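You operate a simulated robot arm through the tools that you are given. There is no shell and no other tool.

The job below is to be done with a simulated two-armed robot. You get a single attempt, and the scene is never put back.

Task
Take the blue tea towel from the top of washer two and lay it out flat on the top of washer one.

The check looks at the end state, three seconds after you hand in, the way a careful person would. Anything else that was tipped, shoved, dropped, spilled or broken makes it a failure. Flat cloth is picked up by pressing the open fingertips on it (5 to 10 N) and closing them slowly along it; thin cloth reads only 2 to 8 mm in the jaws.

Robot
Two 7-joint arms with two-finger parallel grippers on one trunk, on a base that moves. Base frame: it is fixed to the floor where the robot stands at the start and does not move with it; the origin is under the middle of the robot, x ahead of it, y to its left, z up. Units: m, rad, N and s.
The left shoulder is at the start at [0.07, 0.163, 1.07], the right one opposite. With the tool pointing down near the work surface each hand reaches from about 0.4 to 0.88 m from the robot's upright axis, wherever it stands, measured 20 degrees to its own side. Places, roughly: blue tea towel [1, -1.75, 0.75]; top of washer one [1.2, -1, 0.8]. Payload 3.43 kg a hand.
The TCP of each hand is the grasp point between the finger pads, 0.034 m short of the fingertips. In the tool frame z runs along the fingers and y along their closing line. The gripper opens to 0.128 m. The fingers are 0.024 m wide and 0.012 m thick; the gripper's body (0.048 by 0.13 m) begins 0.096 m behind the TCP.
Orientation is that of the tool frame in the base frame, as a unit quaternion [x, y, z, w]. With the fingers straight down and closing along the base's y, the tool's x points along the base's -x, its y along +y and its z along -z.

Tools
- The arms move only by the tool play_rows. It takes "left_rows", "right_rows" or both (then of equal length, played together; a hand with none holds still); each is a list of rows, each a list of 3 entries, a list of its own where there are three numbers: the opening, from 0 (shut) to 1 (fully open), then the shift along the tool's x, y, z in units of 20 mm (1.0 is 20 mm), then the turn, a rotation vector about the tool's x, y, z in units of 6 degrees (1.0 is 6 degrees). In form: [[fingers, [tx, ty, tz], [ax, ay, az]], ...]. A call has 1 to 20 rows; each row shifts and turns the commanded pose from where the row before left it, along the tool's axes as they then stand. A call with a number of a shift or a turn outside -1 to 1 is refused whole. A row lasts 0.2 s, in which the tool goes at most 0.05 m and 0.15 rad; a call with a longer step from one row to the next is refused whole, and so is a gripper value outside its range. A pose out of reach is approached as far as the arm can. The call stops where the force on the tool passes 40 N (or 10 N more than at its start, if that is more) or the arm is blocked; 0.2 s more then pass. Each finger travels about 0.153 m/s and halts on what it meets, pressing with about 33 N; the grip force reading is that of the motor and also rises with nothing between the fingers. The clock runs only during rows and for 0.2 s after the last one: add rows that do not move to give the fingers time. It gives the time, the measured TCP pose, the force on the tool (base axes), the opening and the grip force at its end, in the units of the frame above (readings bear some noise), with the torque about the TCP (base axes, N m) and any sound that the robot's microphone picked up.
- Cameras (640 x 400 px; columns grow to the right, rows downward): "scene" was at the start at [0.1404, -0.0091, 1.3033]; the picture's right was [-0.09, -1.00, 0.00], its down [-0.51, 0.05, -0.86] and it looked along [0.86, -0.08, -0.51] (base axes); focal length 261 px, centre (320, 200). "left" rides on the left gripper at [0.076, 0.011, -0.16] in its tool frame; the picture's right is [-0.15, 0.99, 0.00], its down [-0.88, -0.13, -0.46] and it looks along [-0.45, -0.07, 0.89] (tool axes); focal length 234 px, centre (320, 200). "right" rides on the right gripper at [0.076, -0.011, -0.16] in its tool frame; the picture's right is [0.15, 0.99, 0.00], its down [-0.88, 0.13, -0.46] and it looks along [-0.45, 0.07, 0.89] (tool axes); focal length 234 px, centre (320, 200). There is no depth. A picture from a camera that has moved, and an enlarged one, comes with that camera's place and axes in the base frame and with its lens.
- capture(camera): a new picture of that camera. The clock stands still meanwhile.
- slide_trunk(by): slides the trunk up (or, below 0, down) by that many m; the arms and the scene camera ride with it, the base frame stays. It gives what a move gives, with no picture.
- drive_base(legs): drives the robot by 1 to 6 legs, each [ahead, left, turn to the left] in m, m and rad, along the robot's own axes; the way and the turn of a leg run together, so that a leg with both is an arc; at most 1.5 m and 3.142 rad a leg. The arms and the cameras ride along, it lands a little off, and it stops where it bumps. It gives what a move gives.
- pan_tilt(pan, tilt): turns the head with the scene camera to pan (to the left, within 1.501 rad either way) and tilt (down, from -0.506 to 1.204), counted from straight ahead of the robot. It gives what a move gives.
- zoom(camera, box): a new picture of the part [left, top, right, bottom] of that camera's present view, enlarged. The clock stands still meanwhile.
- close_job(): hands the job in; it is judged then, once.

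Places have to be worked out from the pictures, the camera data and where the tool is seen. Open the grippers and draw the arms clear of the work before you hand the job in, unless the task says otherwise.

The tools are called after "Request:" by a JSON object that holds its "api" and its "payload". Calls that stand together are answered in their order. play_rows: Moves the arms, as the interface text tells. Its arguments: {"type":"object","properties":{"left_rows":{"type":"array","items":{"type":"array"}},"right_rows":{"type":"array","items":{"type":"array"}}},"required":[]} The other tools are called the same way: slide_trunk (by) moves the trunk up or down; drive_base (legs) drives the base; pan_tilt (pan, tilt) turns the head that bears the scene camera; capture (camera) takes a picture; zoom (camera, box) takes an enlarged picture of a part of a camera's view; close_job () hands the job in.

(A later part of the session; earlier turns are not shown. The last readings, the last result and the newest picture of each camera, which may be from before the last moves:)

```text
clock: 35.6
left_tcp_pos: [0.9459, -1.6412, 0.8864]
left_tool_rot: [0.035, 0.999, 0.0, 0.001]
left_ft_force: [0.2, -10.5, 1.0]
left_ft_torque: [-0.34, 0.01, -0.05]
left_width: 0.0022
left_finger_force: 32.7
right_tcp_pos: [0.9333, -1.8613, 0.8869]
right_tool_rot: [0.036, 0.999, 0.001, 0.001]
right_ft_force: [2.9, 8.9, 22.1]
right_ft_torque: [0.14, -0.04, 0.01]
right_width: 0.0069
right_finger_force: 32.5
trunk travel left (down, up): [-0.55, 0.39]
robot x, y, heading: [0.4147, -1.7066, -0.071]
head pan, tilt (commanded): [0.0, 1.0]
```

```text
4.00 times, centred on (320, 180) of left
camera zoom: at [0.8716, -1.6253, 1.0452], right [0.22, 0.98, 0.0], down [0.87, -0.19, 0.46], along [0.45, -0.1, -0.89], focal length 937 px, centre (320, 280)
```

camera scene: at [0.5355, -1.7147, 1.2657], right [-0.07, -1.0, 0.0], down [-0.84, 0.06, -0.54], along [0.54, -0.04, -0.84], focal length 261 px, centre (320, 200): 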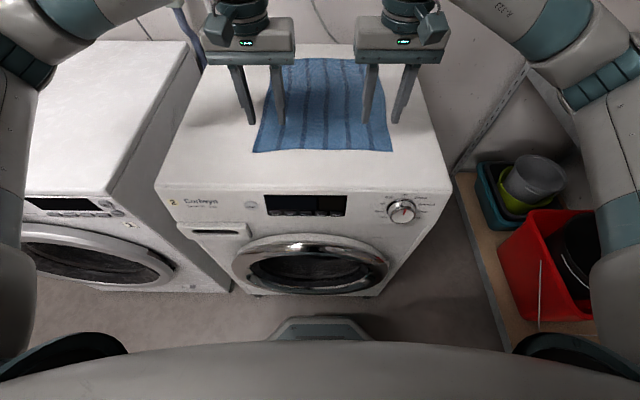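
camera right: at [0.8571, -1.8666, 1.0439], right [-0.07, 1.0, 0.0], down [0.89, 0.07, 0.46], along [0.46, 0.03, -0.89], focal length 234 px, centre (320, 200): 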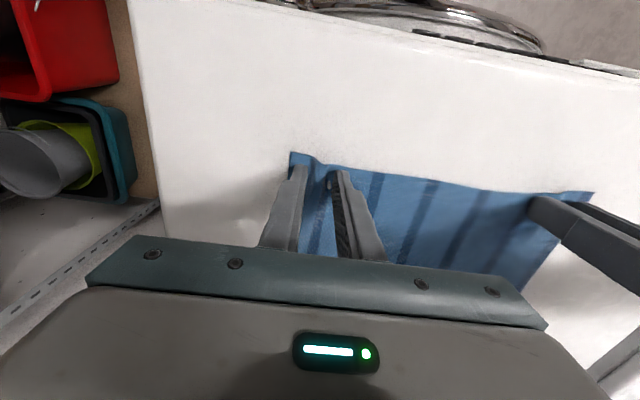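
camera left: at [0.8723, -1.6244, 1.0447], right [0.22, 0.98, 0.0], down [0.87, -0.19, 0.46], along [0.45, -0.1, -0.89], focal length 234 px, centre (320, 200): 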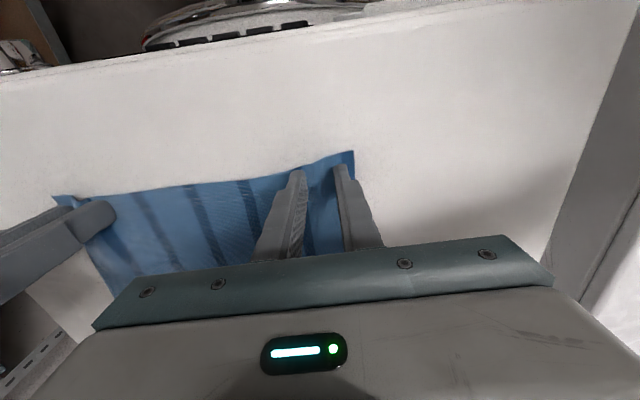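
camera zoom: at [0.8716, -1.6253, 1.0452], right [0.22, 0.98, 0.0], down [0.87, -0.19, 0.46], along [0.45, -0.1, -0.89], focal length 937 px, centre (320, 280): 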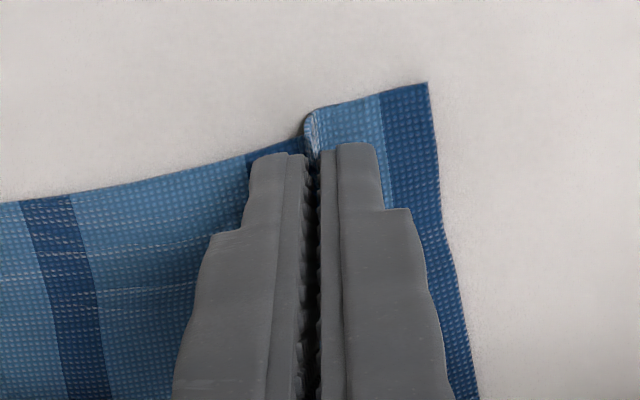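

Both jaws hold cloth (2.2 mm and 6.9 mm) and the stretch between the hands pulls at about 10 N. I bring the hands 2 mm nearer each other and lift 30 mm as a test.

Request:
{"api": "play_rows", "payload": {"left_rows": [[0, [0, -0.1, -0.1], [0, 0, 0]], [0, [0, 0, -0.3], [0, 0, 0]], [0, [0, 0, -0.3], [0, 0, 0]], [0, [0, 0, -0.3], [0, 0, 0]], [0, [0, 0, -0.3], [0, 0, 0]], [0, [0, 0, -0.2], [0, 0, 0]], [0, [0, 0, 0], [0, 0, 0]]], "right_rows": [[0, [0, 0.1, -0.1], [0, 0, 0]], [0, [0, 0, -0.3], [0, 0, 0]], [0, [0, 0, -0.3], [0, 0, 0]], [0, [0, 0, -0.3], [0, 0, 0]], [0, [0, 0, -0.3], [0, 0, 0]], [0, [0, 0, -0.2], [0, 0, 0]], [0, [0, 0, 0], [0, 0, 0]]]}}

Request:
{"api": "capture", "payload": {"camera": "scene"}}

Request:
{"api": "capture", "payload": {"camera": "right"}}

Request:
{"api": "capture", "payload": {"camera": "left"}}

```text
clock: 37.2
left_tcp_pos: [0.9483, -1.6439, 0.9153]
left_tool_rot: [0.036, 0.999, 0.0, 0.0]
left_ft_force: [0.5, -2.9, -0.5]
left_ft_torque: [-0.15, -0.03, -0.01]
left_width: 0.0021
left_finger_force: 33.2
right_tcp_pos: [0.9348, -1.86, 0.9144]
right_tool_rot: [0.037, 0.999, 0.001, -0.001]
right_ft_force: [-0.7, 4.3, -0.3]
right_ft_torque: [0.16, -0.04, -0.06]
right_width: 0.0064
right_finger_force: 32.5
trunk travel left (down, up): [-0.55, 0.39]
robot x, y, heading: [0.4151, -1.7083, -0.073]
head pan, tilt (commanded): [0.0, 1.0]
```

```text
taken
camera scene: at [0.5363, -1.7148, 1.2656], right [-0.07, -1.0, 0.0], down [-0.84, 0.06, -0.54], along [0.54, -0.04, -0.84], focal length 261 px, centre (320, 200)
```

scene: 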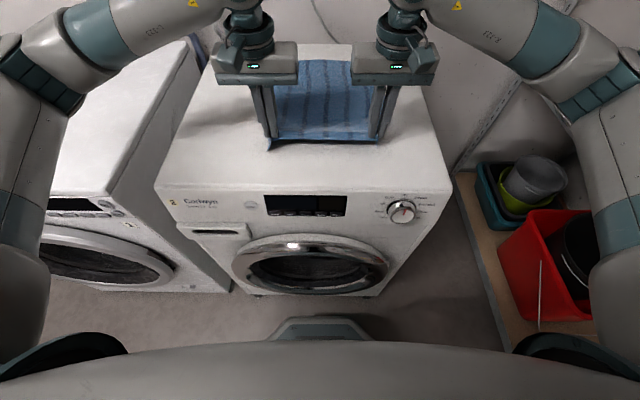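

```text
taken
camera right: at [0.8576, -1.8647, 1.0725], right [-0.07, 1.0, 0.0], down [0.89, 0.07, 0.46], along [0.45, 0.03, -0.89], focal length 234 px, centre (320, 200)
```

right: 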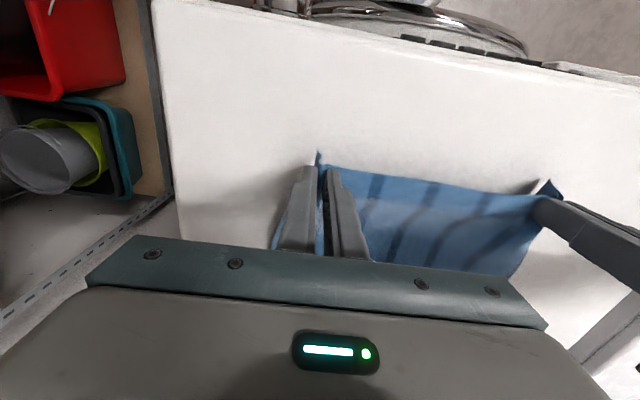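

```text
taken
camera left: at [0.8731, -1.6272, 1.0745], right [0.22, 0.98, 0.0], down [0.87, -0.19, 0.46], along [0.45, -0.1, -0.89], focal length 234 px, centre (320, 200)
```

left: 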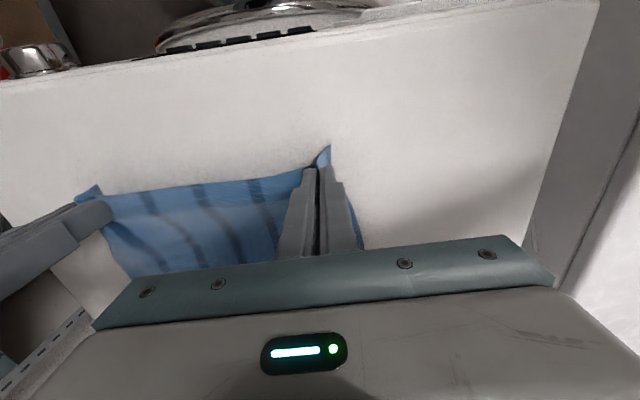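

Both corners are held and come up with the near edge stretched between them. I take off the last bit of tension and lift the towel clear by raising the trunk 0.38 m.

Request:
{"api": "play_rows", "payload": {"left_rows": [[0, [0, -0.04, 0], [0, 0, 0]], [0, [0, 0, 0], [0, 0, 0]]], "right_rows": [[0, [0, 0.04, 0], [0, 0, 0]], [0, [0, 0, 0], [0, 0, 0]]]}}

Request:
{"api": "slide_trunk", "payload": {"by": 0.38}}

Request:
{"api": "capture", "payload": {"camera": "scene"}}

Request:
{"api": "capture", "payload": {"camera": "right"}}

Request:
{"api": "capture", "payload": {"camera": "left"}}

```text
clock: 37.8
left_tcp_pos: [0.9499, -1.645, 0.9156]
left_tool_rot: [0.035, 0.999, 0.001, 0.001]
left_ft_force: [-0.8, -2.6, 0.1]
left_ft_torque: [-0.06, 0.02, 0.02]
left_width: 0.002
left_finger_force: 32.8
right_tcp_pos: [0.9359, -1.8583, 0.9131]
right_tool_rot: [0.036, 0.999, 0.0, 0.0]
right_ft_force: [-0.7, 3.1, -0.5]
right_ft_torque: [0.1, -0.04, -0.02]
right_width: 0.0064
right_finger_force: 32.9
trunk travel left (down, up): [-0.55, 0.39]
robot x, y, heading: [0.4169, -1.7042, -0.078]
head pan, tilt (commanded): [0.0, 1.0]
```

```text
clock: 41.5
left_tcp_pos: [0.9488, -1.6439, 1.2951]
left_tool_rot: [0.035, 0.999, 0.0, 0.0]
left_ft_force: [0.3, -1.7, -0.6]
left_ft_torque: [-0.11, 0.03, -0.02]
left_width: 0.0021
left_finger_force: 32.6
right_tcp_pos: [0.9357, -1.8571, 1.2933]
right_tool_rot: [0.036, 0.999, 0.0, 0.0]
right_ft_force: [-0.3, 2.6, -0.4]
right_ft_torque: [0.08, 0.02, -0.02]
right_width: 0.0062
right_finger_force: 32.4
trunk travel left (down, up): [-0.93, 0.01]
robot x, y, heading: [0.4155, -1.7072, -0.073]
head pan, tilt (commanded): [0.0, 1.0]
```

```text
taken
camera scene: at [0.5365, -1.7149, 1.6456], right [-0.07, -1.0, 0.0], down [-0.84, 0.06, -0.54], along [0.54, -0.04, -0.84], focal length 261 px, centre (320, 200)
```

scene: 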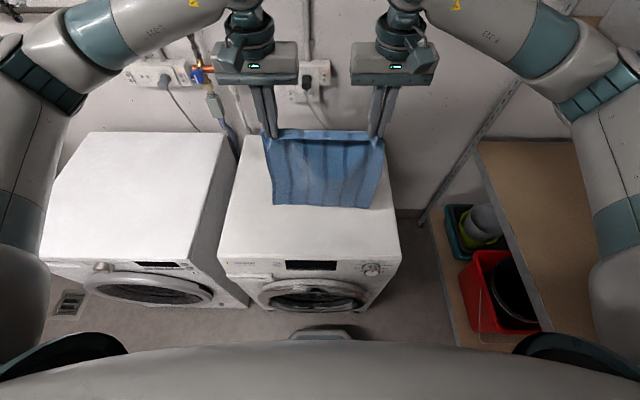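

```text
taken
camera right: at [0.8581, -1.8639, 1.452], right [-0.07, 1.0, 0.0], down [0.89, 0.07, 0.46], along [0.45, 0.03, -0.89], focal length 234 px, centre (320, 200)
```

right: 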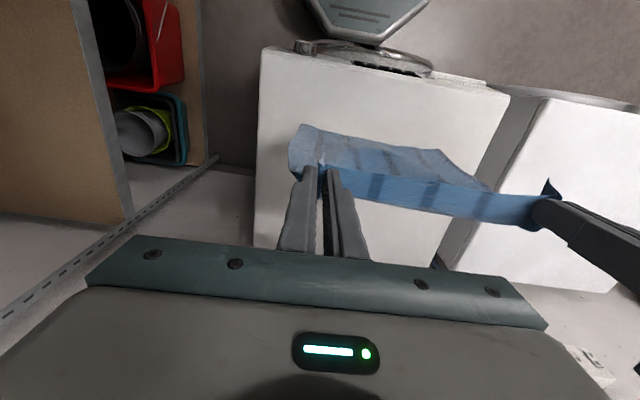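

```text
taken
camera left: at [0.8737, -1.6279, 1.4544], right [0.22, 0.98, 0.0], down [0.87, -0.19, 0.46], along [0.45, -0.1, -0.89], focal length 234 px, centre (320, 200)
```

left: 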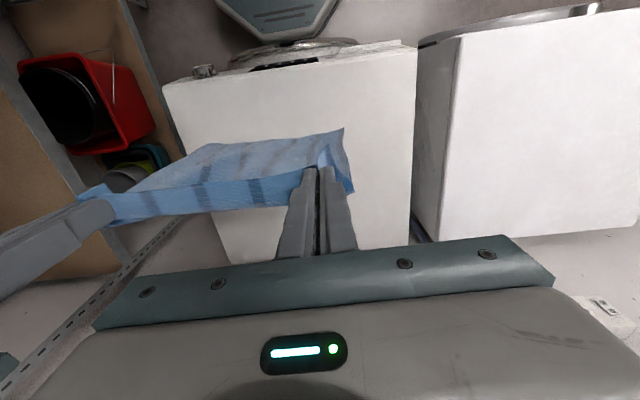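

The towel hangs straight from both hands, its lower edge just clear of the top. I enlarge washer one to measure its top from here before driving across.

Request:
{"api": "zoom", "payload": {"camera": "scene", "box": [20, 110, 260, 320]}}

```text
1.90 times, centred on (140, 215) of scene
camera zoom: at [0.5365, -1.7149, 1.6456], right [-0.07, -1.0, 0.0], down [-0.84, 0.06, -0.54], along [0.54, -0.04, -0.84], focal length 497 px, centre (663, 171)
```

zoom: 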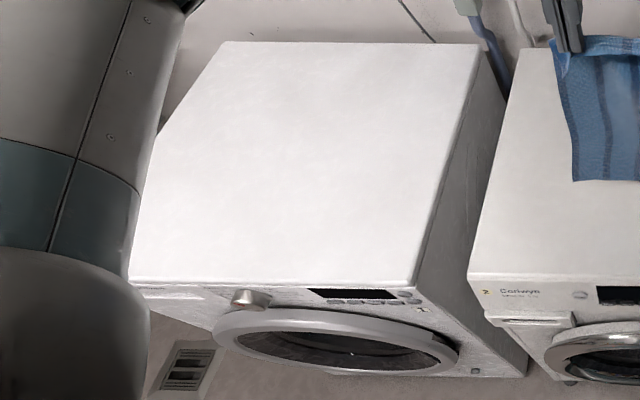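

Washer one's top spans 0.40-0.985 m ahead and 0.415-1.01 m to the left of the robot, all clear on the way. I drive 0.72 m sideways to the left with the towel hanging.

Request:
{"api": "drive_base", "payload": {"legs": [[0, 0.36, 0], [0, 0.36, 0]]}}

Request:
{"api": "capture", "payload": {"camera": "scene"}}

Request:
{"api": "capture", "payload": {"camera": "right"}}

Request:
{"api": "capture", "payload": {"camera": "left"}}

```text
clock: 45.7
left_tcp_pos: [1.0006, -0.927, 1.2957]
left_tool_rot: [0.036, 0.999, 0.001, 0.001]
left_ft_force: [-0.6, -1.2, -0.3]
left_ft_torque: [-0.03, 0.0, 0.01]
left_width: 0.0019
left_finger_force: 33.5
right_tcp_pos: [0.9868, -1.1415, 1.2925]
right_tool_rot: [0.036, 0.999, 0.003, 0.0]
right_ft_force: [1.1, 2.0, -0.6]
right_ft_torque: [0.11, 0.01, -0.02]
right_width: 0.0064
right_finger_force: 32.9
trunk travel left (down, up): [-0.93, 0.01]
robot x, y, heading: [0.4696, -0.9857, -0.077]
head pan, tilt (commanded): [0.0, 1.0]
```

```text
taken
camera scene: at [0.5885, -0.9989, 1.6456], right [-0.07, -1.0, 0.0], down [-0.84, 0.06, -0.54], along [0.54, -0.04, -0.84], focal length 261 px, centre (320, 200)
```

scene: 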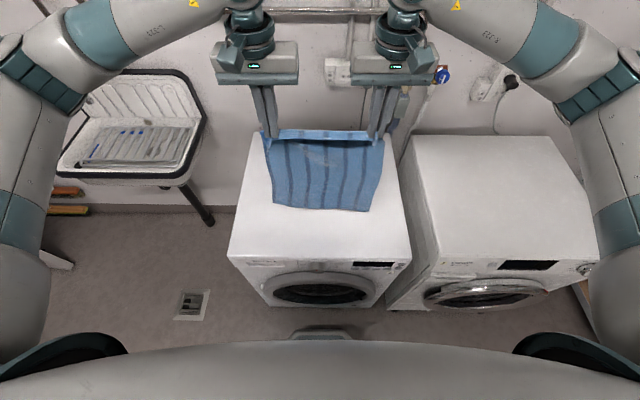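

```text
taken
camera right: at [0.9102, -1.1476, 1.4519], right [-0.07, 1.0, 0.0], down [0.89, 0.06, 0.46], along [0.45, 0.04, -0.89], focal length 234 px, centre (320, 200)
```

right: 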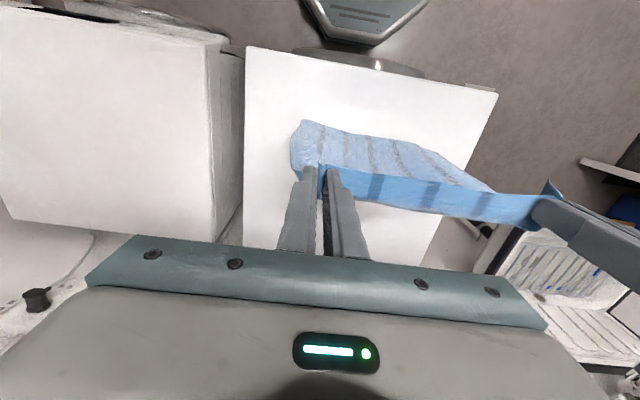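

```text
taken
camera left: at [0.9256, -0.9116, 1.4547], right [0.22, 0.98, 0.0], down [0.87, -0.19, 0.46], along [0.45, -0.1, -0.89], focal length 234 px, centre (320, 200)
```

left: 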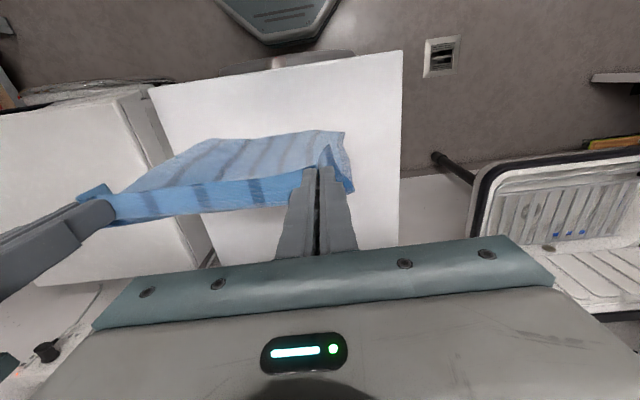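

The robot stands centred on washer one (its top reaches about 0.29 m to each side) with both corners still held. I reach the hands forward 0.2 m first and check.

Request:
{"api": "play_rows", "payload": {"left_rows": [[0, [-0.5, 0, 0], [0, 0, 0]], [0, [-1, 0, 0], [0, 0, 0]], [0, [-1, 0, 0], [0, 0, 0]], [0, [-1, 0, 0], [0, 0, 0]], [0, [-1, 0, 0], [0, 0, 0]], [0, [-1, 0, 0], [0, 0, 0]], [0, [-1, 0, 0], [0, 0, 0]], [0, [-1, 0, 0], [0, 0, 0]], [0, [-1, 0, 0], [0, 0, 0]], [0, [-1, 0, 0], [0, 0, 0]], [0, [-0.5, 0, 0], [0, 0, 0]], [0, [0, 0, 0], [0, 0, 0]]], "right_rows": [[0, [-0.5, 0, 0], [0, 0, 0]], [0, [-1, 0, 0], [0, 0, 0]], [0, [-1, 0, 0], [0, 0, 0]], [0, [-1, 0, 0], [0, 0, 0]], [0, [-1, 0, 0], [0, 0, 0]], [0, [-1, 0, 0], [0, 0, 0]], [0, [-1, 0, 0], [0, 0, 0]], [0, [-1, 0, 0], [0, 0, 0]], [0, [-1, 0, 0], [0, 0, 0]], [0, [-1, 0, 0], [0, 0, 0]], [0, [-0.5, 0, 0], [0, 0, 0]], [0, [0, 0, 0], [0, 0, 0]]]}}

Request:
{"api": "capture", "payload": {"camera": "scene"}}

Request:
{"api": "capture", "payload": {"camera": "right"}}

```text
clock: 48.3
left_tcp_pos: [1.1996, -0.9402, 1.2975]
left_tool_rot: [0.036, 0.999, 0.0, 0.001]
left_ft_force: [0.0, -1.1, -0.6]
left_ft_torque: [-0.05, 0.01, 0.02]
left_width: 0.0023
left_finger_force: 32.9
right_tcp_pos: [1.1877, -1.1529, 1.2935]
right_tool_rot: [0.037, 0.999, 0.0, 0.0]
right_ft_force: [-0.8, 2.5, 0.1]
right_ft_torque: [0.03, 0.0, 0.01]
right_width: 0.0067
right_finger_force: 33.4
trunk travel left (down, up): [-0.93, 0.01]
robot x, y, heading: [0.468, -0.9881, -0.076]
head pan, tilt (commanded): [0.0, 1.0]
```

```text
taken
camera scene: at [0.5884, -0.9957, 1.6456], right [-0.07, -1.0, 0.0], down [-0.84, 0.06, -0.54], along [0.54, -0.04, -0.84], focal length 261 px, centre (320, 200)
```

scene: 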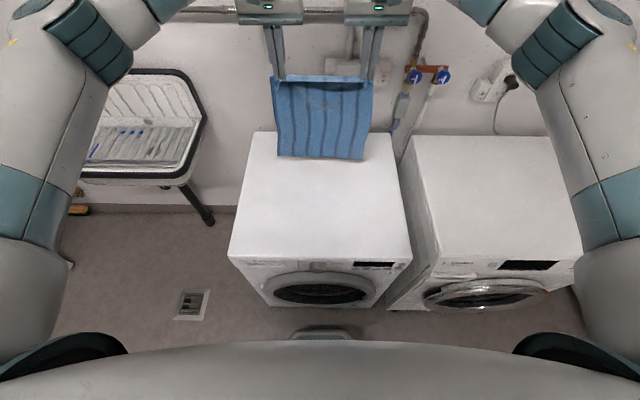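

```text
taken
camera right: at [1.1104, -1.1588, 1.4524], right [-0.07, 1.0, 0.0], down [0.89, 0.07, 0.46], along [0.45, 0.03, -0.89], focal length 234 px, centre (320, 200)
```

right: 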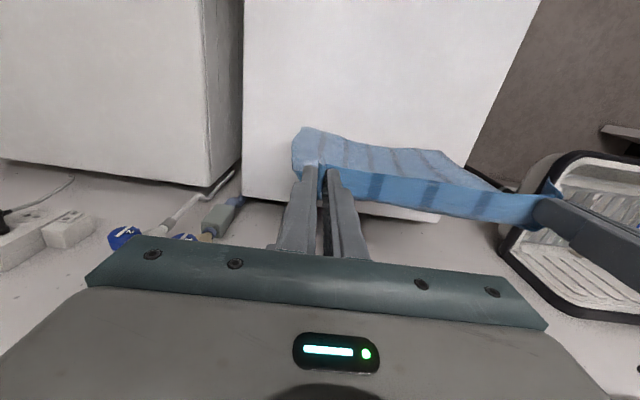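

Hands are 0.73 m ahead and the cloth hangs well; the wall pipe is at about x = 1.45, z = 1.30, still 0.15 m beyond. I reach another 0.09 m forward, slowly at the end.

Request:
{"api": "play_rows", "payload": {"left_rows": [[0, [-0.75, 0, 0], [0, 0, 0]], [0, [-0.75, 0, 0], [0, 0, 0]], [0, [-0.75, 0, 0], [0, 0, 0]], [0, [-0.75, 0, 0], [0, 0, 0]], [0, [-0.75, 0, 0], [0, 0, 0]], [0, [-0.75, 0, 0], [0, 0, 0]], [0, [0, 0, 0], [0, 0, 0]], [0, [0, 0, 0], [0, 0, 0]]], "right_rows": [[0, [-0.75, 0, 0], [0, 0, 0]], [0, [-0.75, 0, 0], [0, 0, 0]], [0, [-0.75, 0, 0], [0, 0, 0]], [0, [-0.75, 0, 0], [0, 0, 0]], [0, [-0.75, 0, 0], [0, 0, 0]], [0, [-0.75, 0, 0], [0, 0, 0]], [0, [0, 0, 0], [0, 0, 0]], [0, [0, 0, 0], [0, 0, 0]]]}}

Request:
{"api": "capture", "payload": {"camera": "scene"}}

Request:
{"api": "capture", "payload": {"camera": "left"}}

```text
clock: 50.1
left_tcp_pos: [1.2913, -0.9471, 1.2969]
left_tool_rot: [0.036, 0.999, 0.0, 0.0]
left_ft_force: [-0.6, -2.6, 0.1]
left_ft_torque: [-0.06, 0.01, -0.02]
left_width: 0.0023
left_finger_force: 33.0
right_tcp_pos: [1.2757, -1.1611, 1.2941]
right_tool_rot: [0.036, 0.999, 0.001, 0.0]
right_ft_force: [-0.3, 2.1, 0.2]
right_ft_torque: [0.09, 0.0, -0.02]
right_width: 0.0064
right_finger_force: 33.1
trunk travel left (down, up): [-0.93, 0.01]
robot x, y, heading: [0.4677, -0.9884, -0.072]
head pan, tilt (commanded): [0.0, 1.0]
```

```text
taken
camera scene: at [0.5889, -0.9957, 1.6456], right [-0.07, -1.0, 0.0], down [-0.84, 0.06, -0.54], along [0.54, -0.04, -0.84], focal length 261 px, centre (320, 200)
```

scene: 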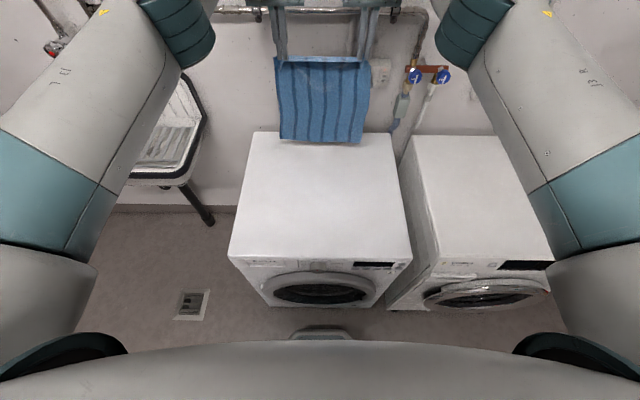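

```text
taken
camera left: at [1.215, -0.9301, 1.4546], right [0.22, 0.98, 0.0], down [0.87, -0.19, 0.46], along [0.45, -0.1, -0.89], focal length 234 px, centre (320, 200)
```

left: 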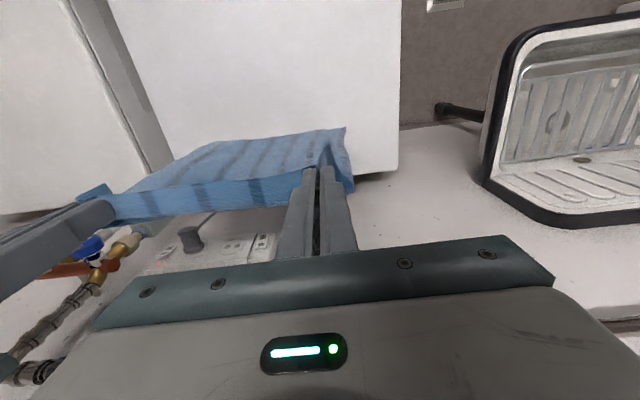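

The arms reach 0.82 m ahead as commanded; the towel's free edge hangs about 35 mm ahead of the fingers at z about 0.93. I lower the trunk 0.07 m so it nears the top, then check.

Request:
{"api": "slide_trunk", "payload": {"by": -0.07}}

Request:
{"api": "zoom", "payload": {"camera": "scene", "box": [200, 20, 440, 170]}}

Request:
{"api": "capture", "payload": {"camera": "left"}}

```text
clock: 51.2
left_tcp_pos: [1.2901, -0.9479, 1.226]
left_tool_rot: [0.036, 0.999, -0.001, 0.0]
left_ft_force: [-0.4, -2.9, 0.1]
left_ft_torque: [-0.09, 0.01, 0.01]
left_width: 0.0021
left_finger_force: 33.0
right_tcp_pos: [1.276, -1.1593, 1.2248]
right_tool_rot: [0.037, 0.999, 0.001, 0.0]
right_ft_force: [-0.9, 2.7, -1.4]
right_ft_torque: [0.08, 0.01, -0.02]
right_width: 0.0062
right_finger_force: 33.1
trunk travel left (down, up): [-0.86, 0.08]
robot x, y, heading: [0.4662, -0.9906, -0.073]
head pan, tilt (commanded): [0.0, 1.0]
```

```text
2.67 times, centred on (320, 95) of scene
camera zoom: at [0.5884, -0.9959, 1.5757], right [-0.07, -1.0, 0.0], down [-0.84, 0.06, -0.54], along [0.54, -0.04, -0.84], focal length 695 px, centre (320, 480)
```

zoom: 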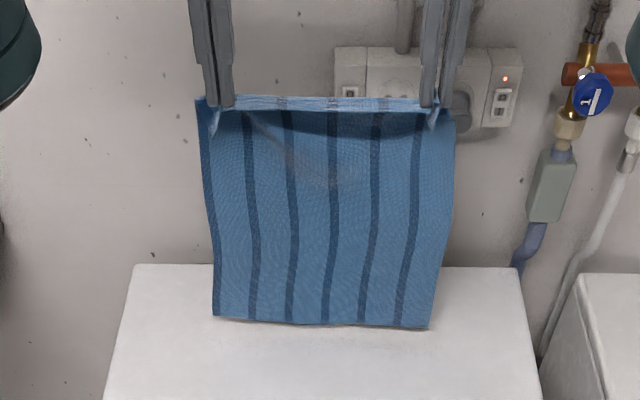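

```text
taken
camera left: at [1.2146, -0.9302, 1.385], right [0.22, 0.98, 0.0], down [0.87, -0.19, 0.46], along [0.45, -0.1, -0.89], focal length 234 px, centre (320, 200)
```

left: 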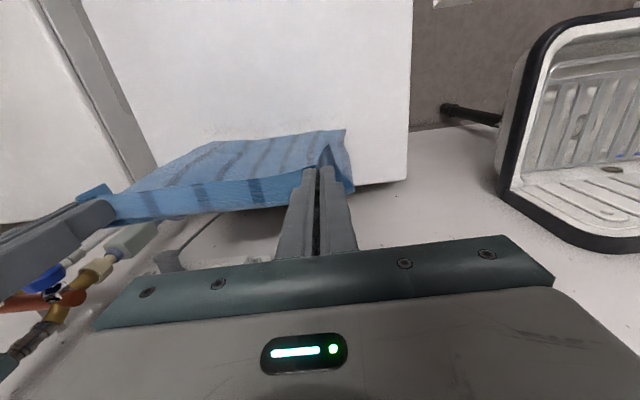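

The free edge is about 15 mm above the top, at 0.853 m ahead. I begin laying: lower while drawing back toward the robot on a slack curve so the far edge stays put, and check after the first part.

Request:
{"api": "play_rows", "payload": {"left_rows": [[0, [0.1, 0, 0.7], [0, 0, 0]], [0, [0.3, 0, 0.65], [0, 0, 0]], [0, [0.55, 0, 0.55], [0, 0, 0]], [0, [0.75, 0, 0.5], [0, 0, 0]], [0, [0.8, 0, 0.5], [0, 0, 0]], [0, [0.85, 0, 0.55], [0, 0, 0]], [0, [0.85, 0, 0.6], [0, 0, 0]]], "right_rows": [[0, [0.1, 0, 0.7], [0, 0, 0]], [0, [0.3, 0, 0.65], [0, 0, 0]], [0, [0.55, 0, 0.55], [0, 0, 0]], [0, [0.75, 0, 0.5], [0, 0, 0]], [0, [0.8, 0, 0.5], [0, 0, 0]], [0, [0.85, 0, 0.55], [0, 0, 0]], [0, [0.85, 0, 0.6], [0, 0, 0]]]}}

Request:
{"api": "zoom", "payload": {"camera": "scene", "box": [200, 20, 440, 170]}}

Request:
{"api": "capture", "payload": {"camera": "left"}}

Request:
{"api": "capture", "payload": {"camera": "right"}}

```text
clock: 52.8
left_tcp_pos: [1.2059, -0.9409, 1.1451]
left_tool_rot: [0.036, 0.999, -0.001, 0.0]
left_ft_force: [1.5, -0.7, 0.4]
left_ft_torque: [0.0, 0.0, -0.02]
left_width: 0.0019
left_finger_force: 32.8
right_tcp_pos: [1.1894, -1.1548, 1.1425]
right_tool_rot: [0.036, 0.999, 0.0, 0.0]
right_ft_force: [0.5, 1.2, 0.4]
right_ft_torque: [0.06, 0.02, 0.0]
right_width: 0.0067
right_finger_force: 33.2
trunk travel left (down, up): [-0.86, 0.08]
robot x, y, heading: [0.4692, -0.9888, -0.071]
head pan, tilt (commanded): [0.0, 1.0]
```

```text
2.67 times, centred on (320, 95) of scene
camera zoom: at [0.5884, -0.9961, 1.5757], right [-0.07, -1.0, 0.0], down [-0.84, 0.06, -0.54], along [0.54, -0.04, -0.84], focal length 695 px, centre (320, 480)
```

zoom: 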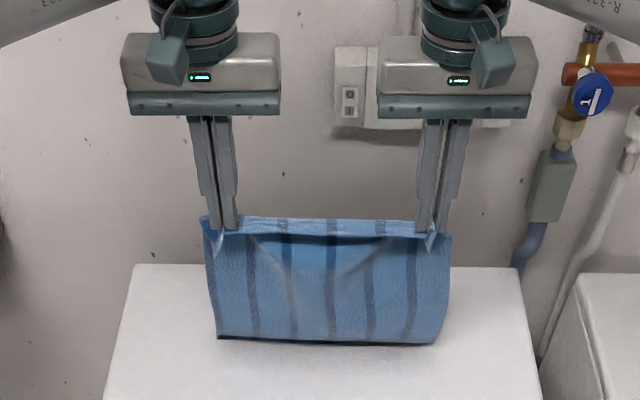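

```text
taken
camera left: at [1.1302, -0.9244, 1.3039], right [0.22, 0.98, 0.0], down [0.87, -0.19, 0.46], along [0.45, -0.1, -0.89], focal length 234 px, centre (320, 200)
```

left: 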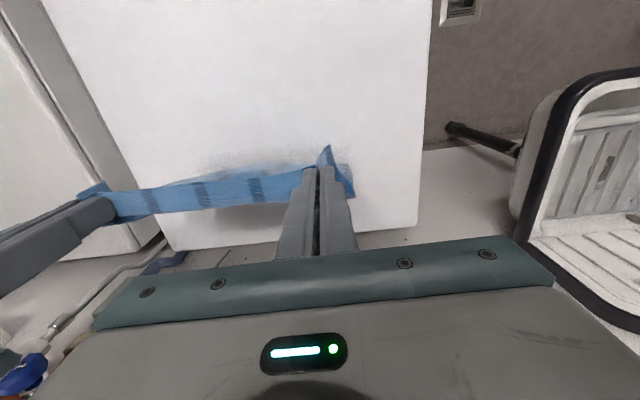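

```text
taken
camera right: at [1.113, -1.1593, 1.3009], right [-0.07, 1.0, 0.0], down [0.89, 0.07, 0.46], along [0.45, 0.03, -0.89], focal length 234 px, centre (320, 200)
```

right: 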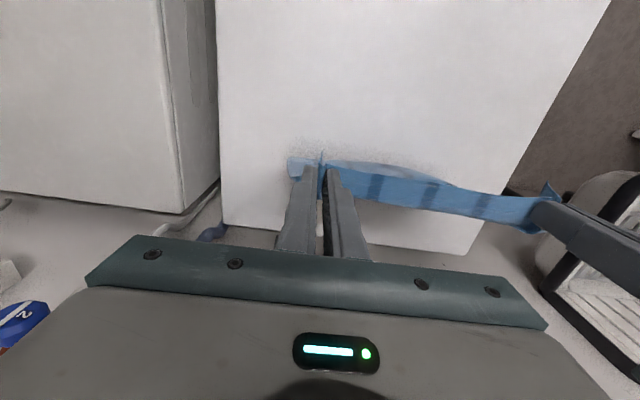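

The far edge now rests on the top at about 0.83-0.85 m ahead and the cloth curves up to the hands as intended. I carry on along the curve.

Request:
{"api": "play_rows", "payload": {"left_rows": [[0, [0.8, 0, 0.65], [0, 0, 0]], [0, [0.85, 0, 0.65], [0, 0, 0]], [0, [0.8, 0, 0.7], [0, 0, 0]], [0, [0.85, 0, 0.7], [0, 0, 0]], [0, [0.8, 0, 0.7], [0, 0, 0]]], "right_rows": [[0, [0.8, 0, 0.65], [0, 0, 0]], [0, [0.85, 0, 0.65], [0, 0, 0]], [0, [0.8, 0, 0.7], [0, 0, 0]], [0, [0.85, 0, 0.7], [0, 0, 0]], [0, [0.8, 0, 0.7], [0, 0, 0]]]}}

Request:
{"api": "zoom", "payload": {"camera": "scene", "box": [200, 20, 440, 170]}}

Request:
{"api": "capture", "payload": {"camera": "left"}}

Request:
{"api": "capture", "payload": {"camera": "right"}}

```text
clock: 54.0
left_tcp_pos: [1.1244, -0.9355, 1.0761]
left_tool_rot: [0.036, 0.999, 0.0, 0.001]
left_ft_force: [-0.7, -3.6, 0.7]
left_ft_torque: [-0.07, 0.03, 0.0]
left_width: 0.0021
left_finger_force: 33.0
right_tcp_pos: [1.1101, -1.1493, 1.0739]
right_tool_rot: [0.037, 0.999, 0.0, 0.0]
right_ft_force: [0.0, 2.8, -0.2]
right_ft_torque: [0.11, -0.03, -0.03]
right_width: 0.0066
right_finger_force: 33.2
trunk travel left (down, up): [-0.86, 0.08]
robot x, y, heading: [0.4699, -0.9852, -0.073]
head pan, tilt (commanded): [0.0, 1.0]
```

```text
2.67 times, centred on (320, 95) of scene
camera zoom: at [0.5882, -0.996, 1.5757], right [-0.07, -1.0, 0.0], down [-0.84, 0.06, -0.54], along [0.54, -0.04, -0.84], focal length 695 px, centre (320, 480)
```

zoom: 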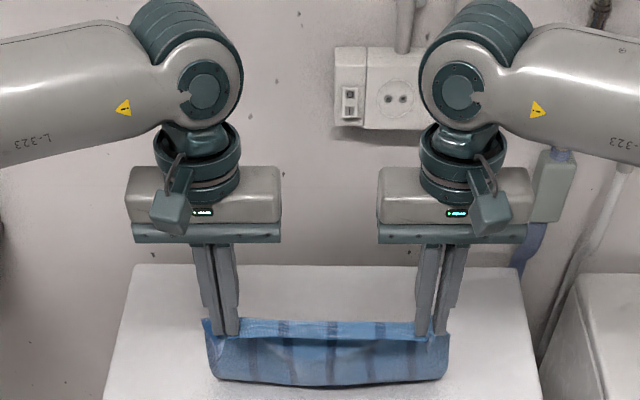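

```text
taken
camera left: at [1.0493, -0.9182, 1.2348], right [0.22, 0.98, 0.0], down [0.87, -0.19, 0.46], along [0.45, -0.1, -0.89], focal length 234 px, centre (320, 200)
```

left: 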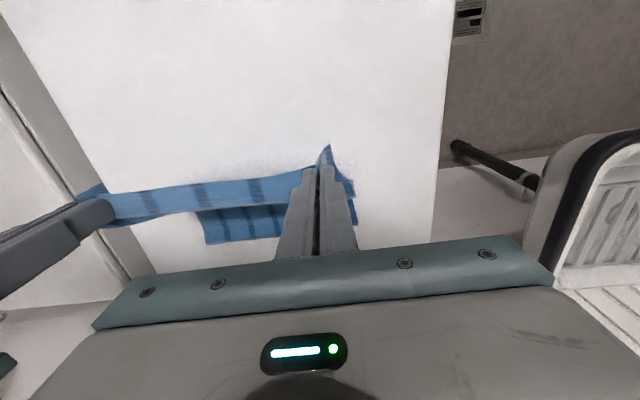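

```text
taken
camera right: at [1.0332, -1.1548, 1.2328], right [-0.07, 1.0, 0.0], down [0.89, 0.07, 0.46], along [0.45, 0.03, -0.89], focal length 234 px, centre (320, 200)
```

right: 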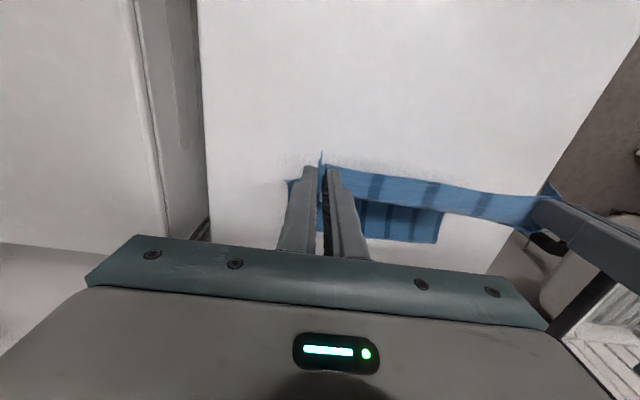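

The wrist views show the far edge lying flat at about 0.84 m ahead over its full width. I carry on down the curve until the fingers are about 45 mm above the top.

Request:
{"api": "play_rows", "payload": {"left_rows": [[0, [0.79, 0, 0.475], [0, 0, 0]], [0, [0.79, 0, 0.475], [0, 0, 0]], [0, [0.79, 0, 0.475], [0, 0, 0]], [0, [0.79, 0, 0.475], [0, 0, 0]], [0, [0.6125, 0, 0.725], [0, 0, 0]], [0, [0.6125, 0, 0.725], [0, 0, 0]], [0, [0.6125, 0, 0.725], [0, 0, 0]], [0, [0.6125, 0, 0.725], [0, 0, 0]], [0, [0.4125, 0, 0.6375], [0, 0, 0]], [0, [0.4125, 0, 0.6375], [0, 0, 0]], [0, [0.4125, 0, 0.6375], [0, 0, 0]], [0, [0.4125, 0, 0.6375], [0, 0, 0]]], "right_rows": [[0, [0.79, 0, 0.475], [0, 0, 0]], [0, [0.79, 0, 0.475], [0, 0, 0]], [0, [0.79, 0, 0.475], [0, 0, 0]], [0, [0.79, 0, 0.475], [0, 0, 0]], [0, [0.6125, 0, 0.725], [0, 0, 0]], [0, [0.6125, 0, 0.725], [0, 0, 0]], [0, [0.6125, 0, 0.725], [0, 0, 0]], [0, [0.6125, 0, 0.725], [0, 0, 0]], [0, [0.4125, 0, 0.6375], [0, 0, 0]], [0, [0.4125, 0, 0.6375], [0, 0, 0]], [0, [0.4125, 0, 0.6375], [0, 0, 0]], [0, [0.4125, 0, 0.6375], [0, 0, 0]]]}}

Request:
{"api": "capture", "payload": {"camera": "scene"}}

Request:
{"api": "capture", "payload": {"camera": "left"}}

Request:
{"api": "capture", "payload": {"camera": "right"}}

```text
clock: 56.6
left_tcp_pos: [0.9815, -0.9252, 0.9289]
left_tool_rot: [0.036, 0.999, 0.0, 0.0]
left_ft_force: [-0.5, -0.7, -0.6]
left_ft_torque: [-0.01, -0.01, 0.0]
left_width: 0.0023
left_finger_force: 32.9
right_tcp_pos: [0.9654, -1.1379, 0.9265]
right_tool_rot: [0.037, 0.999, 0.001, 0.0]
right_ft_force: [-0.2, 0.8, -0.4]
right_ft_torque: [0.06, -0.01, -0.03]
right_width: 0.0065
right_finger_force: 32.9
trunk travel left (down, up): [-0.86, 0.08]
robot x, y, heading: [0.469, -0.9884, -0.072]
head pan, tilt (commanded): [0.0, 1.0]
```

```text
taken
camera scene: at [0.5885, -0.996, 1.5757], right [-0.07, -1.0, 0.0], down [-0.84, 0.06, -0.54], along [0.54, -0.04, -0.84], focal length 261 px, centre (320, 200)
```

scene: 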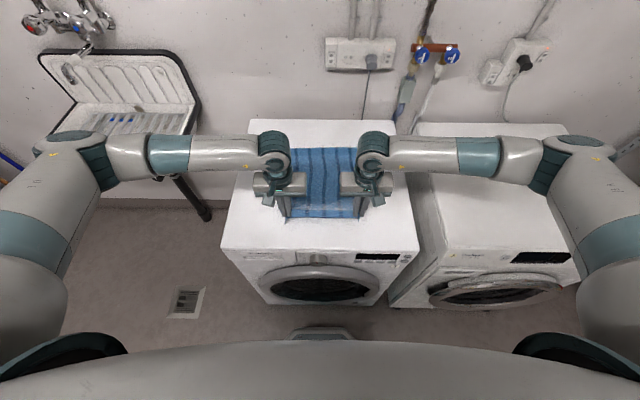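

```text
taken
camera left: at [0.9046, -0.9084, 1.0882], right [0.22, 0.98, 0.0], down [0.87, -0.19, 0.46], along [0.45, -0.1, -0.89], focal length 234 px, centre (320, 200)
```

left: 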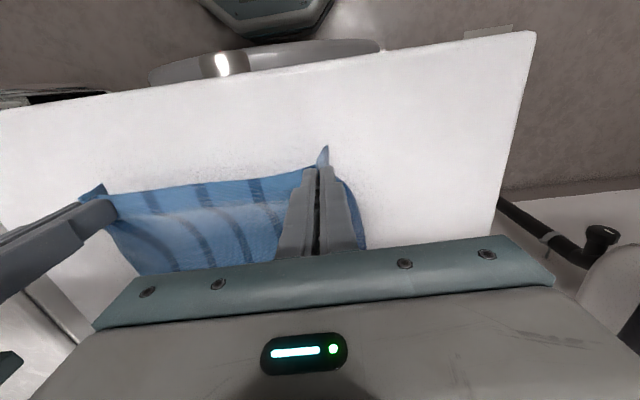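

```text
taken
camera right: at [0.8896, -1.1432, 1.085], right [-0.07, 1.0, 0.0], down [0.89, 0.07, 0.46], along [0.46, 0.03, -0.89], focal length 234 px, centre (320, 200)
```

right: 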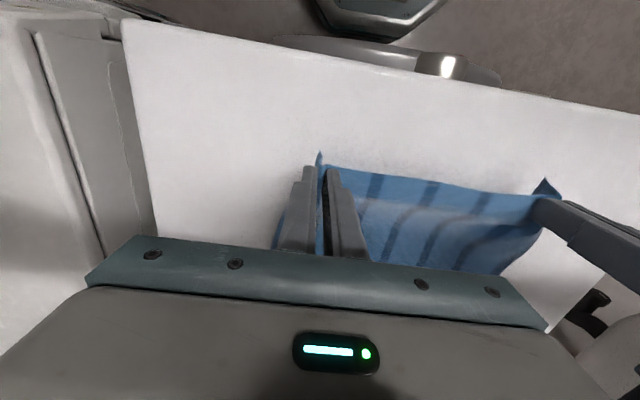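

The towel lies smoothly toward the back with the near edge held low between the hands. I enlarge the view to check how far back it lies and whether it is straight.

Request:
{"api": "zoom", "payload": {"camera": "scene", "box": [210, 100, 450, 250]}}

```text
2.67 times, centred on (330, 175) of scene
camera zoom: at [0.5885, -0.996, 1.5757], right [-0.07, -1.0, 0.0], down [-0.84, 0.06, -0.54], along [0.54, -0.04, -0.84], focal length 695 px, centre (293, 267)
```

zoom: 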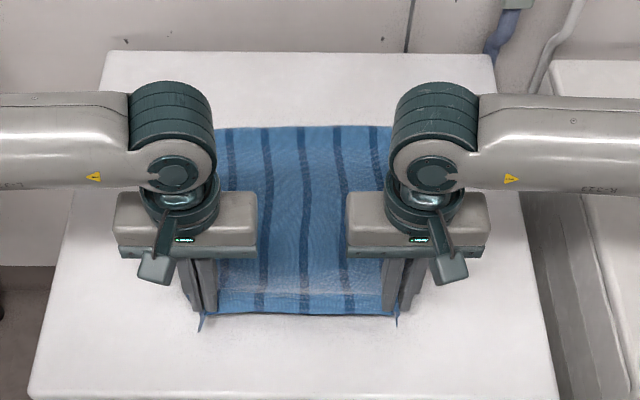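

The far edge lies straight at about 0.83 m ahead, with roughly 20 mm of slack left. I bring the fingers down 35 mm and back 20 mm, to about 10 mm above the top.

Request:
{"api": "play_rows", "payload": {"left_rows": [[0, [0.25, 0, 0.4375], [0, 0, 0]], [0, [0.25, 0, 0.4375], [0, 0, 0]], [0, [0.25, 0, 0.4375], [0, 0, 0]], [0, [0.25, 0, 0.4375], [0, 0, 0]], [0, [0, 0, 0], [0, 0, 0]]], "right_rows": [[0, [0.25, 0, 0.4375], [0, 0, 0]], [0, [0.25, 0, 0.4375], [0, 0, 0]], [0, [0.25, 0, 0.4375], [0, 0, 0]], [0, [0.25, 0, 0.4375], [0, 0, 0]], [0, [0, 0, 0], [0, 0, 0]]]}}

Request:
{"api": "capture", "payload": {"camera": "left"}}

Request:
{"api": "capture", "payload": {"camera": "right"}}

Request:
{"api": "zoom", "payload": {"camera": "scene", "box": [210, 100, 450, 250]}}

```text
clock: 57.8
left_tcp_pos: [0.9602, -0.9236, 0.894]
left_tool_rot: [0.036, 0.999, -0.002, 0.0]
left_ft_force: [-0.1, -1.4, -0.4]
left_ft_torque: [-0.04, 0.0, 0.0]
left_width: 0.002
left_finger_force: 33.1
right_tcp_pos: [0.9456, -1.1366, 0.8921]
right_tool_rot: [0.037, 0.999, 0.0, 0.0]
right_ft_force: [-0.1, 1.6, 0.1]
right_ft_torque: [0.03, 0.0, 0.0]
right_width: 0.0067
right_finger_force: 33.0
trunk travel left (down, up): [-0.86, 0.08]
robot x, y, heading: [0.4665, -0.9868, -0.076]
head pan, tilt (commanded): [0.0, 1.0]
```

```text
taken
camera left: at [0.8853, -0.9071, 1.0532], right [0.22, 0.98, 0.0], down [0.87, -0.19, 0.46], along [0.45, -0.1, -0.89], focal length 234 px, centre (320, 200)
```

left: 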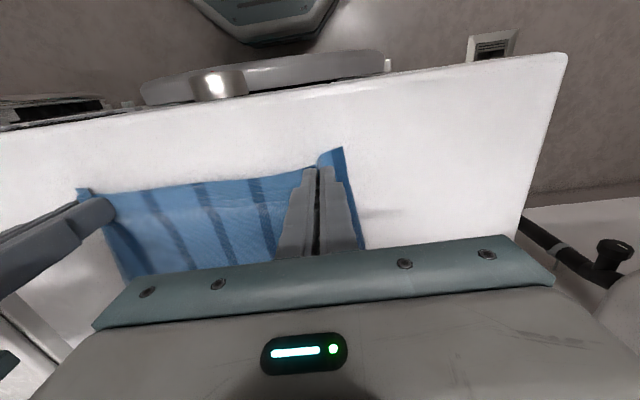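

```text
taken
camera right: at [0.8687, -1.1422, 1.0507], right [-0.07, 1.0, 0.0], down [0.89, 0.07, 0.46], along [0.45, 0.03, -0.89], focal length 234 px, centre (320, 200)
```

right: 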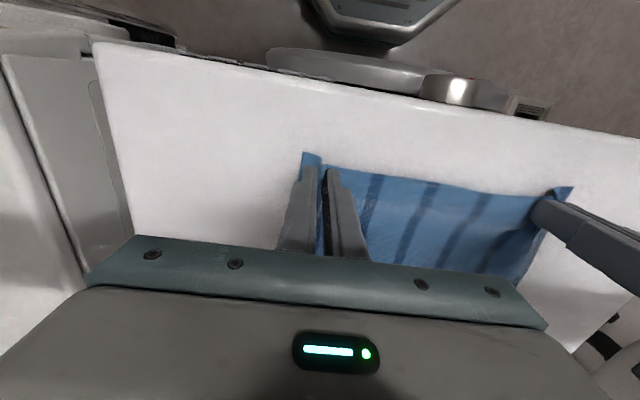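

```text
2.67 times, centred on (330, 175) of scene
camera zoom: at [0.5887, -0.9959, 1.5756], right [-0.07, -1.0, 0.0], down [-0.84, 0.06, -0.54], along [0.54, -0.04, -0.84], focal length 695 px, centre (293, 267)
```

zoom: 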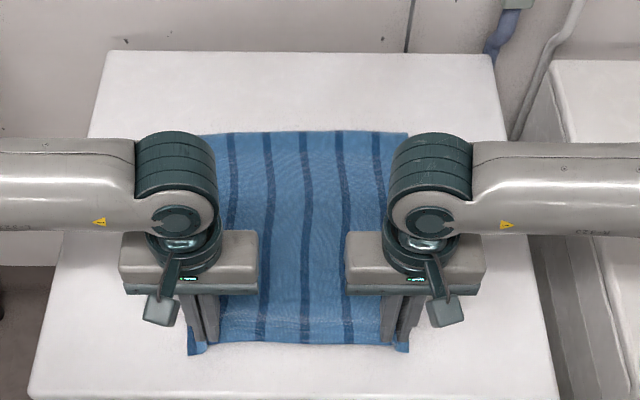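

The towel now lies nearly flat, corners out to the sides. I lower onto the surface in small steps: 6 mm, then read forces.

Request:
{"api": "play_rows", "payload": {"left_rows": [[0, [0.05, 0, 0.15], [0, 0, 0]], [0, [0.05, 0, 0.15], [0, 0, 0]], [0, [0, 0, 0], [0, 0, 0]]], "right_rows": [[0, [0.05, 0, 0.15], [0, 0, 0]], [0, [0.05, 0, 0.1], [0, 0, 0]], [0, [0, 0, 0], [0, 0, 0]]]}}

Request:
{"api": "play_rows", "payload": {"left_rows": [[0, [0, 0, 0.1], [0, 0, 0]], [0, [0, 0, 0], [0, 0, 0]]], "right_rows": [[0, [0, 0, 0.1], [0, 0, 0]], [0, [0, 0, 0], [0, 0, 0]]]}}

```text
clock: 58.6
left_tcp_pos: [0.9588, -0.925, 0.8874]
left_tool_rot: [0.036, 0.999, 0.0, 0.0]
left_ft_force: [0.7, -0.9, -0.7]
left_ft_torque: [-0.05, 0.01, 0.01]
left_width: 0.002
left_finger_force: 33.5
right_tcp_pos: [0.9443, -1.1361, 0.888]
right_tool_rot: [0.037, 0.999, -0.001, 0.0]
right_ft_force: [0.5, 1.2, 0.2]
right_ft_torque: [0.05, 0.0, -0.04]
right_width: 0.0068
right_finger_force: 33.2
trunk travel left (down, up): [-0.86, 0.08]
robot x, y, heading: [0.4698, -0.9905, -0.073]
head pan, tilt (commanded): [0.0, 1.0]
```

```text
clock: 59.2
left_tcp_pos: [0.9583, -0.9247, 0.8852]
left_tool_rot: [0.036, 0.999, -0.001, 0.001]
left_ft_force: [-0.6, -1.7, -0.7]
left_ft_torque: [-0.04, -0.05, 0.03]
left_width: 0.0022
left_finger_force: 32.8
right_tcp_pos: [0.9431, -1.1368, 0.8855]
right_tool_rot: [0.037, 0.999, 0.0, 0.0]
right_ft_force: [0.2, 1.7, 2.6]
right_ft_torque: [0.0, -0.01, -0.02]
right_width: 0.0067
right_finger_force: 33.0
trunk travel left (down, up): [-0.86, 0.08]
robot x, y, heading: [0.4696, -0.9834, -0.071]
head pan, tilt (commanded): [0.0, 1.0]
```

The right hand just touches (2.6 N); this top too is at about 0.851 with the cloth. I press both on to the 5-10 N range.

Request:
{"api": "play_rows", "payload": {"left_rows": [[0, [0, 0, 0.08], [0, 0, 0]], [0, [0, 0, 0], [0, 0, 0]]], "right_rows": [[0, [0, 0, 0.025], [0, 0, 0]], [0, [0, 0, 0], [0, 0, 0]]]}}

```text
clock: 59.8
left_tcp_pos: [0.9588, -0.9227, 0.8863]
left_tool_rot: [0.036, 0.999, -0.001, 0.002]
left_ft_force: [0.6, 0.3, 14.3]
left_ft_torque: [0.04, 0.03, -0.03]
left_width: 0.0022
left_finger_force: 33.0
right_tcp_pos: [0.9435, -1.1354, 0.8854]
right_tool_rot: [0.036, 0.999, 0.0, -0.001]
right_ft_force: [0.7, 1.2, 0.2]
right_ft_torque: [0.05, -0.03, -0.05]
right_width: 0.0063
right_finger_force: 33.2
trunk travel left (down, up): [-0.86, 0.08]
robot x, y, heading: [0.4712, -0.9818, -0.07]
head pan, tilt (commanded): [0.0, 1.0]
```

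Left 14.3 N, right 0.2 N. I trim again.

Request:
{"api": "play_rows", "payload": {"left_rows": [[0, [0, 0, -0.03], [0, 0, 0]], [0, [0, 0, 0], [0, 0, 0]]], "right_rows": [[0, [0, 0, 0.05], [0, 0, 0]], [0, [0, 0, 0], [0, 0, 0]]]}}

```text
clock: 60.4
left_tcp_pos: [0.9582, -0.9233, 0.8858]
left_tool_rot: [0.036, 0.999, -0.001, 0.001]
left_ft_force: [1.6, -0.8, 8.6]
left_ft_torque: [0.0, -0.04, 0.0]
left_width: 0.0021
left_finger_force: 33.1
right_tcp_pos: [0.9438, -1.1366, 0.8848]
right_tool_rot: [0.037, 0.999, 0.0, 0.001]
right_ft_force: [-1.5, 0.6, 9.5]
right_ft_torque: [0.0, 0.09, -0.03]
right_width: 0.0065
right_finger_force: 32.8
trunk travel left (down, up): [-0.86, 0.08]
robot x, y, heading: [0.4701, -0.9891, -0.073]
head pan, tilt (commanded): [0.0, 1.0]
```

8.6 N and 9.5 N: good. Now the reverse of the pick-up: open slowly while shifting each hand outward, so that the inner finger holds still and the outer one spreads the corner back.

Request:
{"api": "play_rows", "payload": {"left_rows": [[0.03, [0, 0.04, 0], [0, 0, 0]], [0.055, [0, 0.08, 0], [0, 0, 0]], [0.08, [0, 0.08, 0], [0, 0, 0]], [0.105, [0, 0.08, 0], [0, 0, 0]], [0.13, [0, 0.08, 0], [0, 0, 0]], [0.155, [0, 0.08, 0], [0, 0, 0]], [0.155, [0, 0, 0], [0, 0, 0]]], "right_rows": [[0.06, [0, -0.04, 0], [0, 0, 0]], [0.08, [0, -0.08, 0], [0, 0, 0]], [0.105, [0, -0.08, 0], [0, 0, 0]], [0.13, [0, -0.08, 0], [0, 0, 0]], [0.155, [0, -0.08, 0], [0, 0, 0]], [0.18, [0, -0.08, 0], [0, 0, 0]], [0.18, [0, 0, 0], [0, 0, 0]]]}}

Request:
{"api": "zoom", "payload": {"camera": "left", "box": [200, 110, 440, 260]}}

Request:
{"api": "zoom", "payload": {"camera": "right", "box": [200, 110, 440, 260]}}

```text
clock: 62.0
left_tcp_pos: [0.9581, -0.9153, 0.8862]
left_tool_rot: [0.035, 0.999, -0.002, 0.001]
left_ft_force: [-0.5, -1.4, 3.9]
left_ft_torque: [-0.03, 0.03, 0.0]
left_width: 0.0199
left_finger_force: 0.0
right_tcp_pos: [0.9432, -1.1438, 0.8859]
right_tool_rot: [0.037, 0.999, 0.001, 0.0]
right_ft_force: [3.2, 3.4, 18.0]
right_ft_torque: [0.02, -0.07, -0.02]
right_width: 0.0228
right_finger_force: 0.0
trunk travel left (down, up): [-0.86, 0.08]
robot x, y, heading: [0.4714, -0.9882, -0.077]
head pan, tilt (commanded): [0.0, 1.0]
```

```text
2.67 times, centred on (320, 185) of left
camera zoom: at [0.8827, -0.8977, 1.0445], right [0.22, 0.98, 0.0], down [0.87, -0.19, 0.46], along [0.45, -0.1, -0.89], focal length 624 px, centre (320, 240)
```

zoom: 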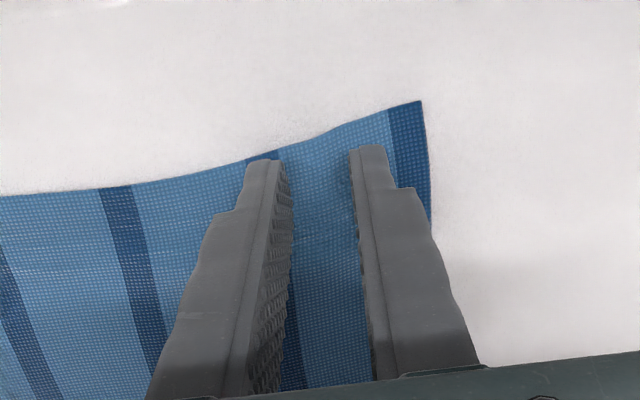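

```text
2.67 times, centred on (320, 185) of right
camera zoom: at [0.8661, -1.1496, 1.0438], right [-0.07, 1.0, 0.0], down [0.89, 0.07, 0.46], along [0.46, 0.03, -0.89], focal length 624 px, centre (320, 240)
```

zoom: 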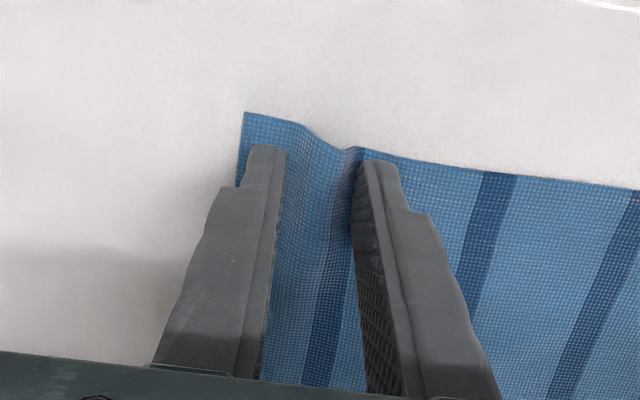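

Working well: the left corner is flat already, the right one has only a small ripple left (18 N there). I ease the right hand and keep spreading it, the left holding still.

Request:
{"api": "play_rows", "payload": {"right_rows": [[0.18, [0, 0, -0.04], [0, 0, 0]], [0.205, [0, -0.08, 0], [0, 0, 0]], [0.23, [0, -0.08, 0], [0, 0, 0]], [0.255, [0, -0.08, 0], [0, 0, 0]], [0.255, [0, 0, 0], [0, 0, 0]]]}}

Request:
{"api": "zoom", "payload": {"camera": "right", "box": [200, 110, 440, 260]}}

```text
clock: 63.2
left_tcp_pos: [0.9577, -0.9142, 0.8854]
left_tool_rot: [0.037, 0.999, -0.001, 0.001]
left_ft_force: [-1.0, -2.3, 4.4]
left_ft_torque: [-0.04, 0.05, -0.05]
left_width: 0.0204
left_finger_force: 0.1
right_tcp_pos: [0.9415, -1.1483, 0.885]
right_tool_rot: [0.037, 0.999, 0.0, 0.001]
right_ft_force: [-0.3, 5.1, 16.2]
right_ft_torque: [-0.03, 0.05, 0.01]
right_width: 0.0315
right_finger_force: 0.0
trunk travel left (down, up): [-0.86, 0.08]
robot x, y, heading: [0.4697, -0.9849, -0.072]
head pan, tilt (commanded): [0.0, 1.0]
```

```text
2.67 times, centred on (320, 185) of right
camera zoom: at [0.8651, -1.154, 1.0439], right [-0.07, 1.0, 0.0], down [0.89, 0.07, 0.46], along [0.46, 0.03, -0.89], focal length 624 px, centre (320, 240)
```

zoom: 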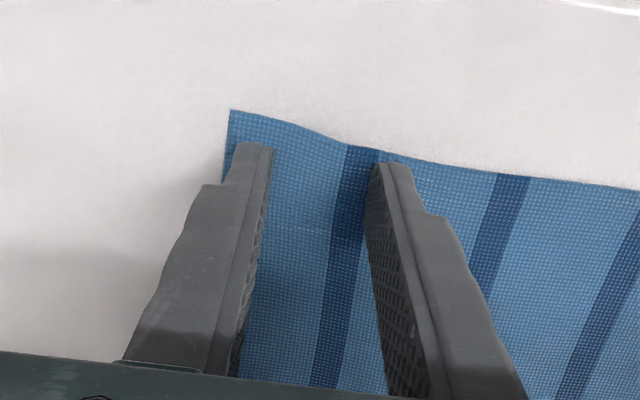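

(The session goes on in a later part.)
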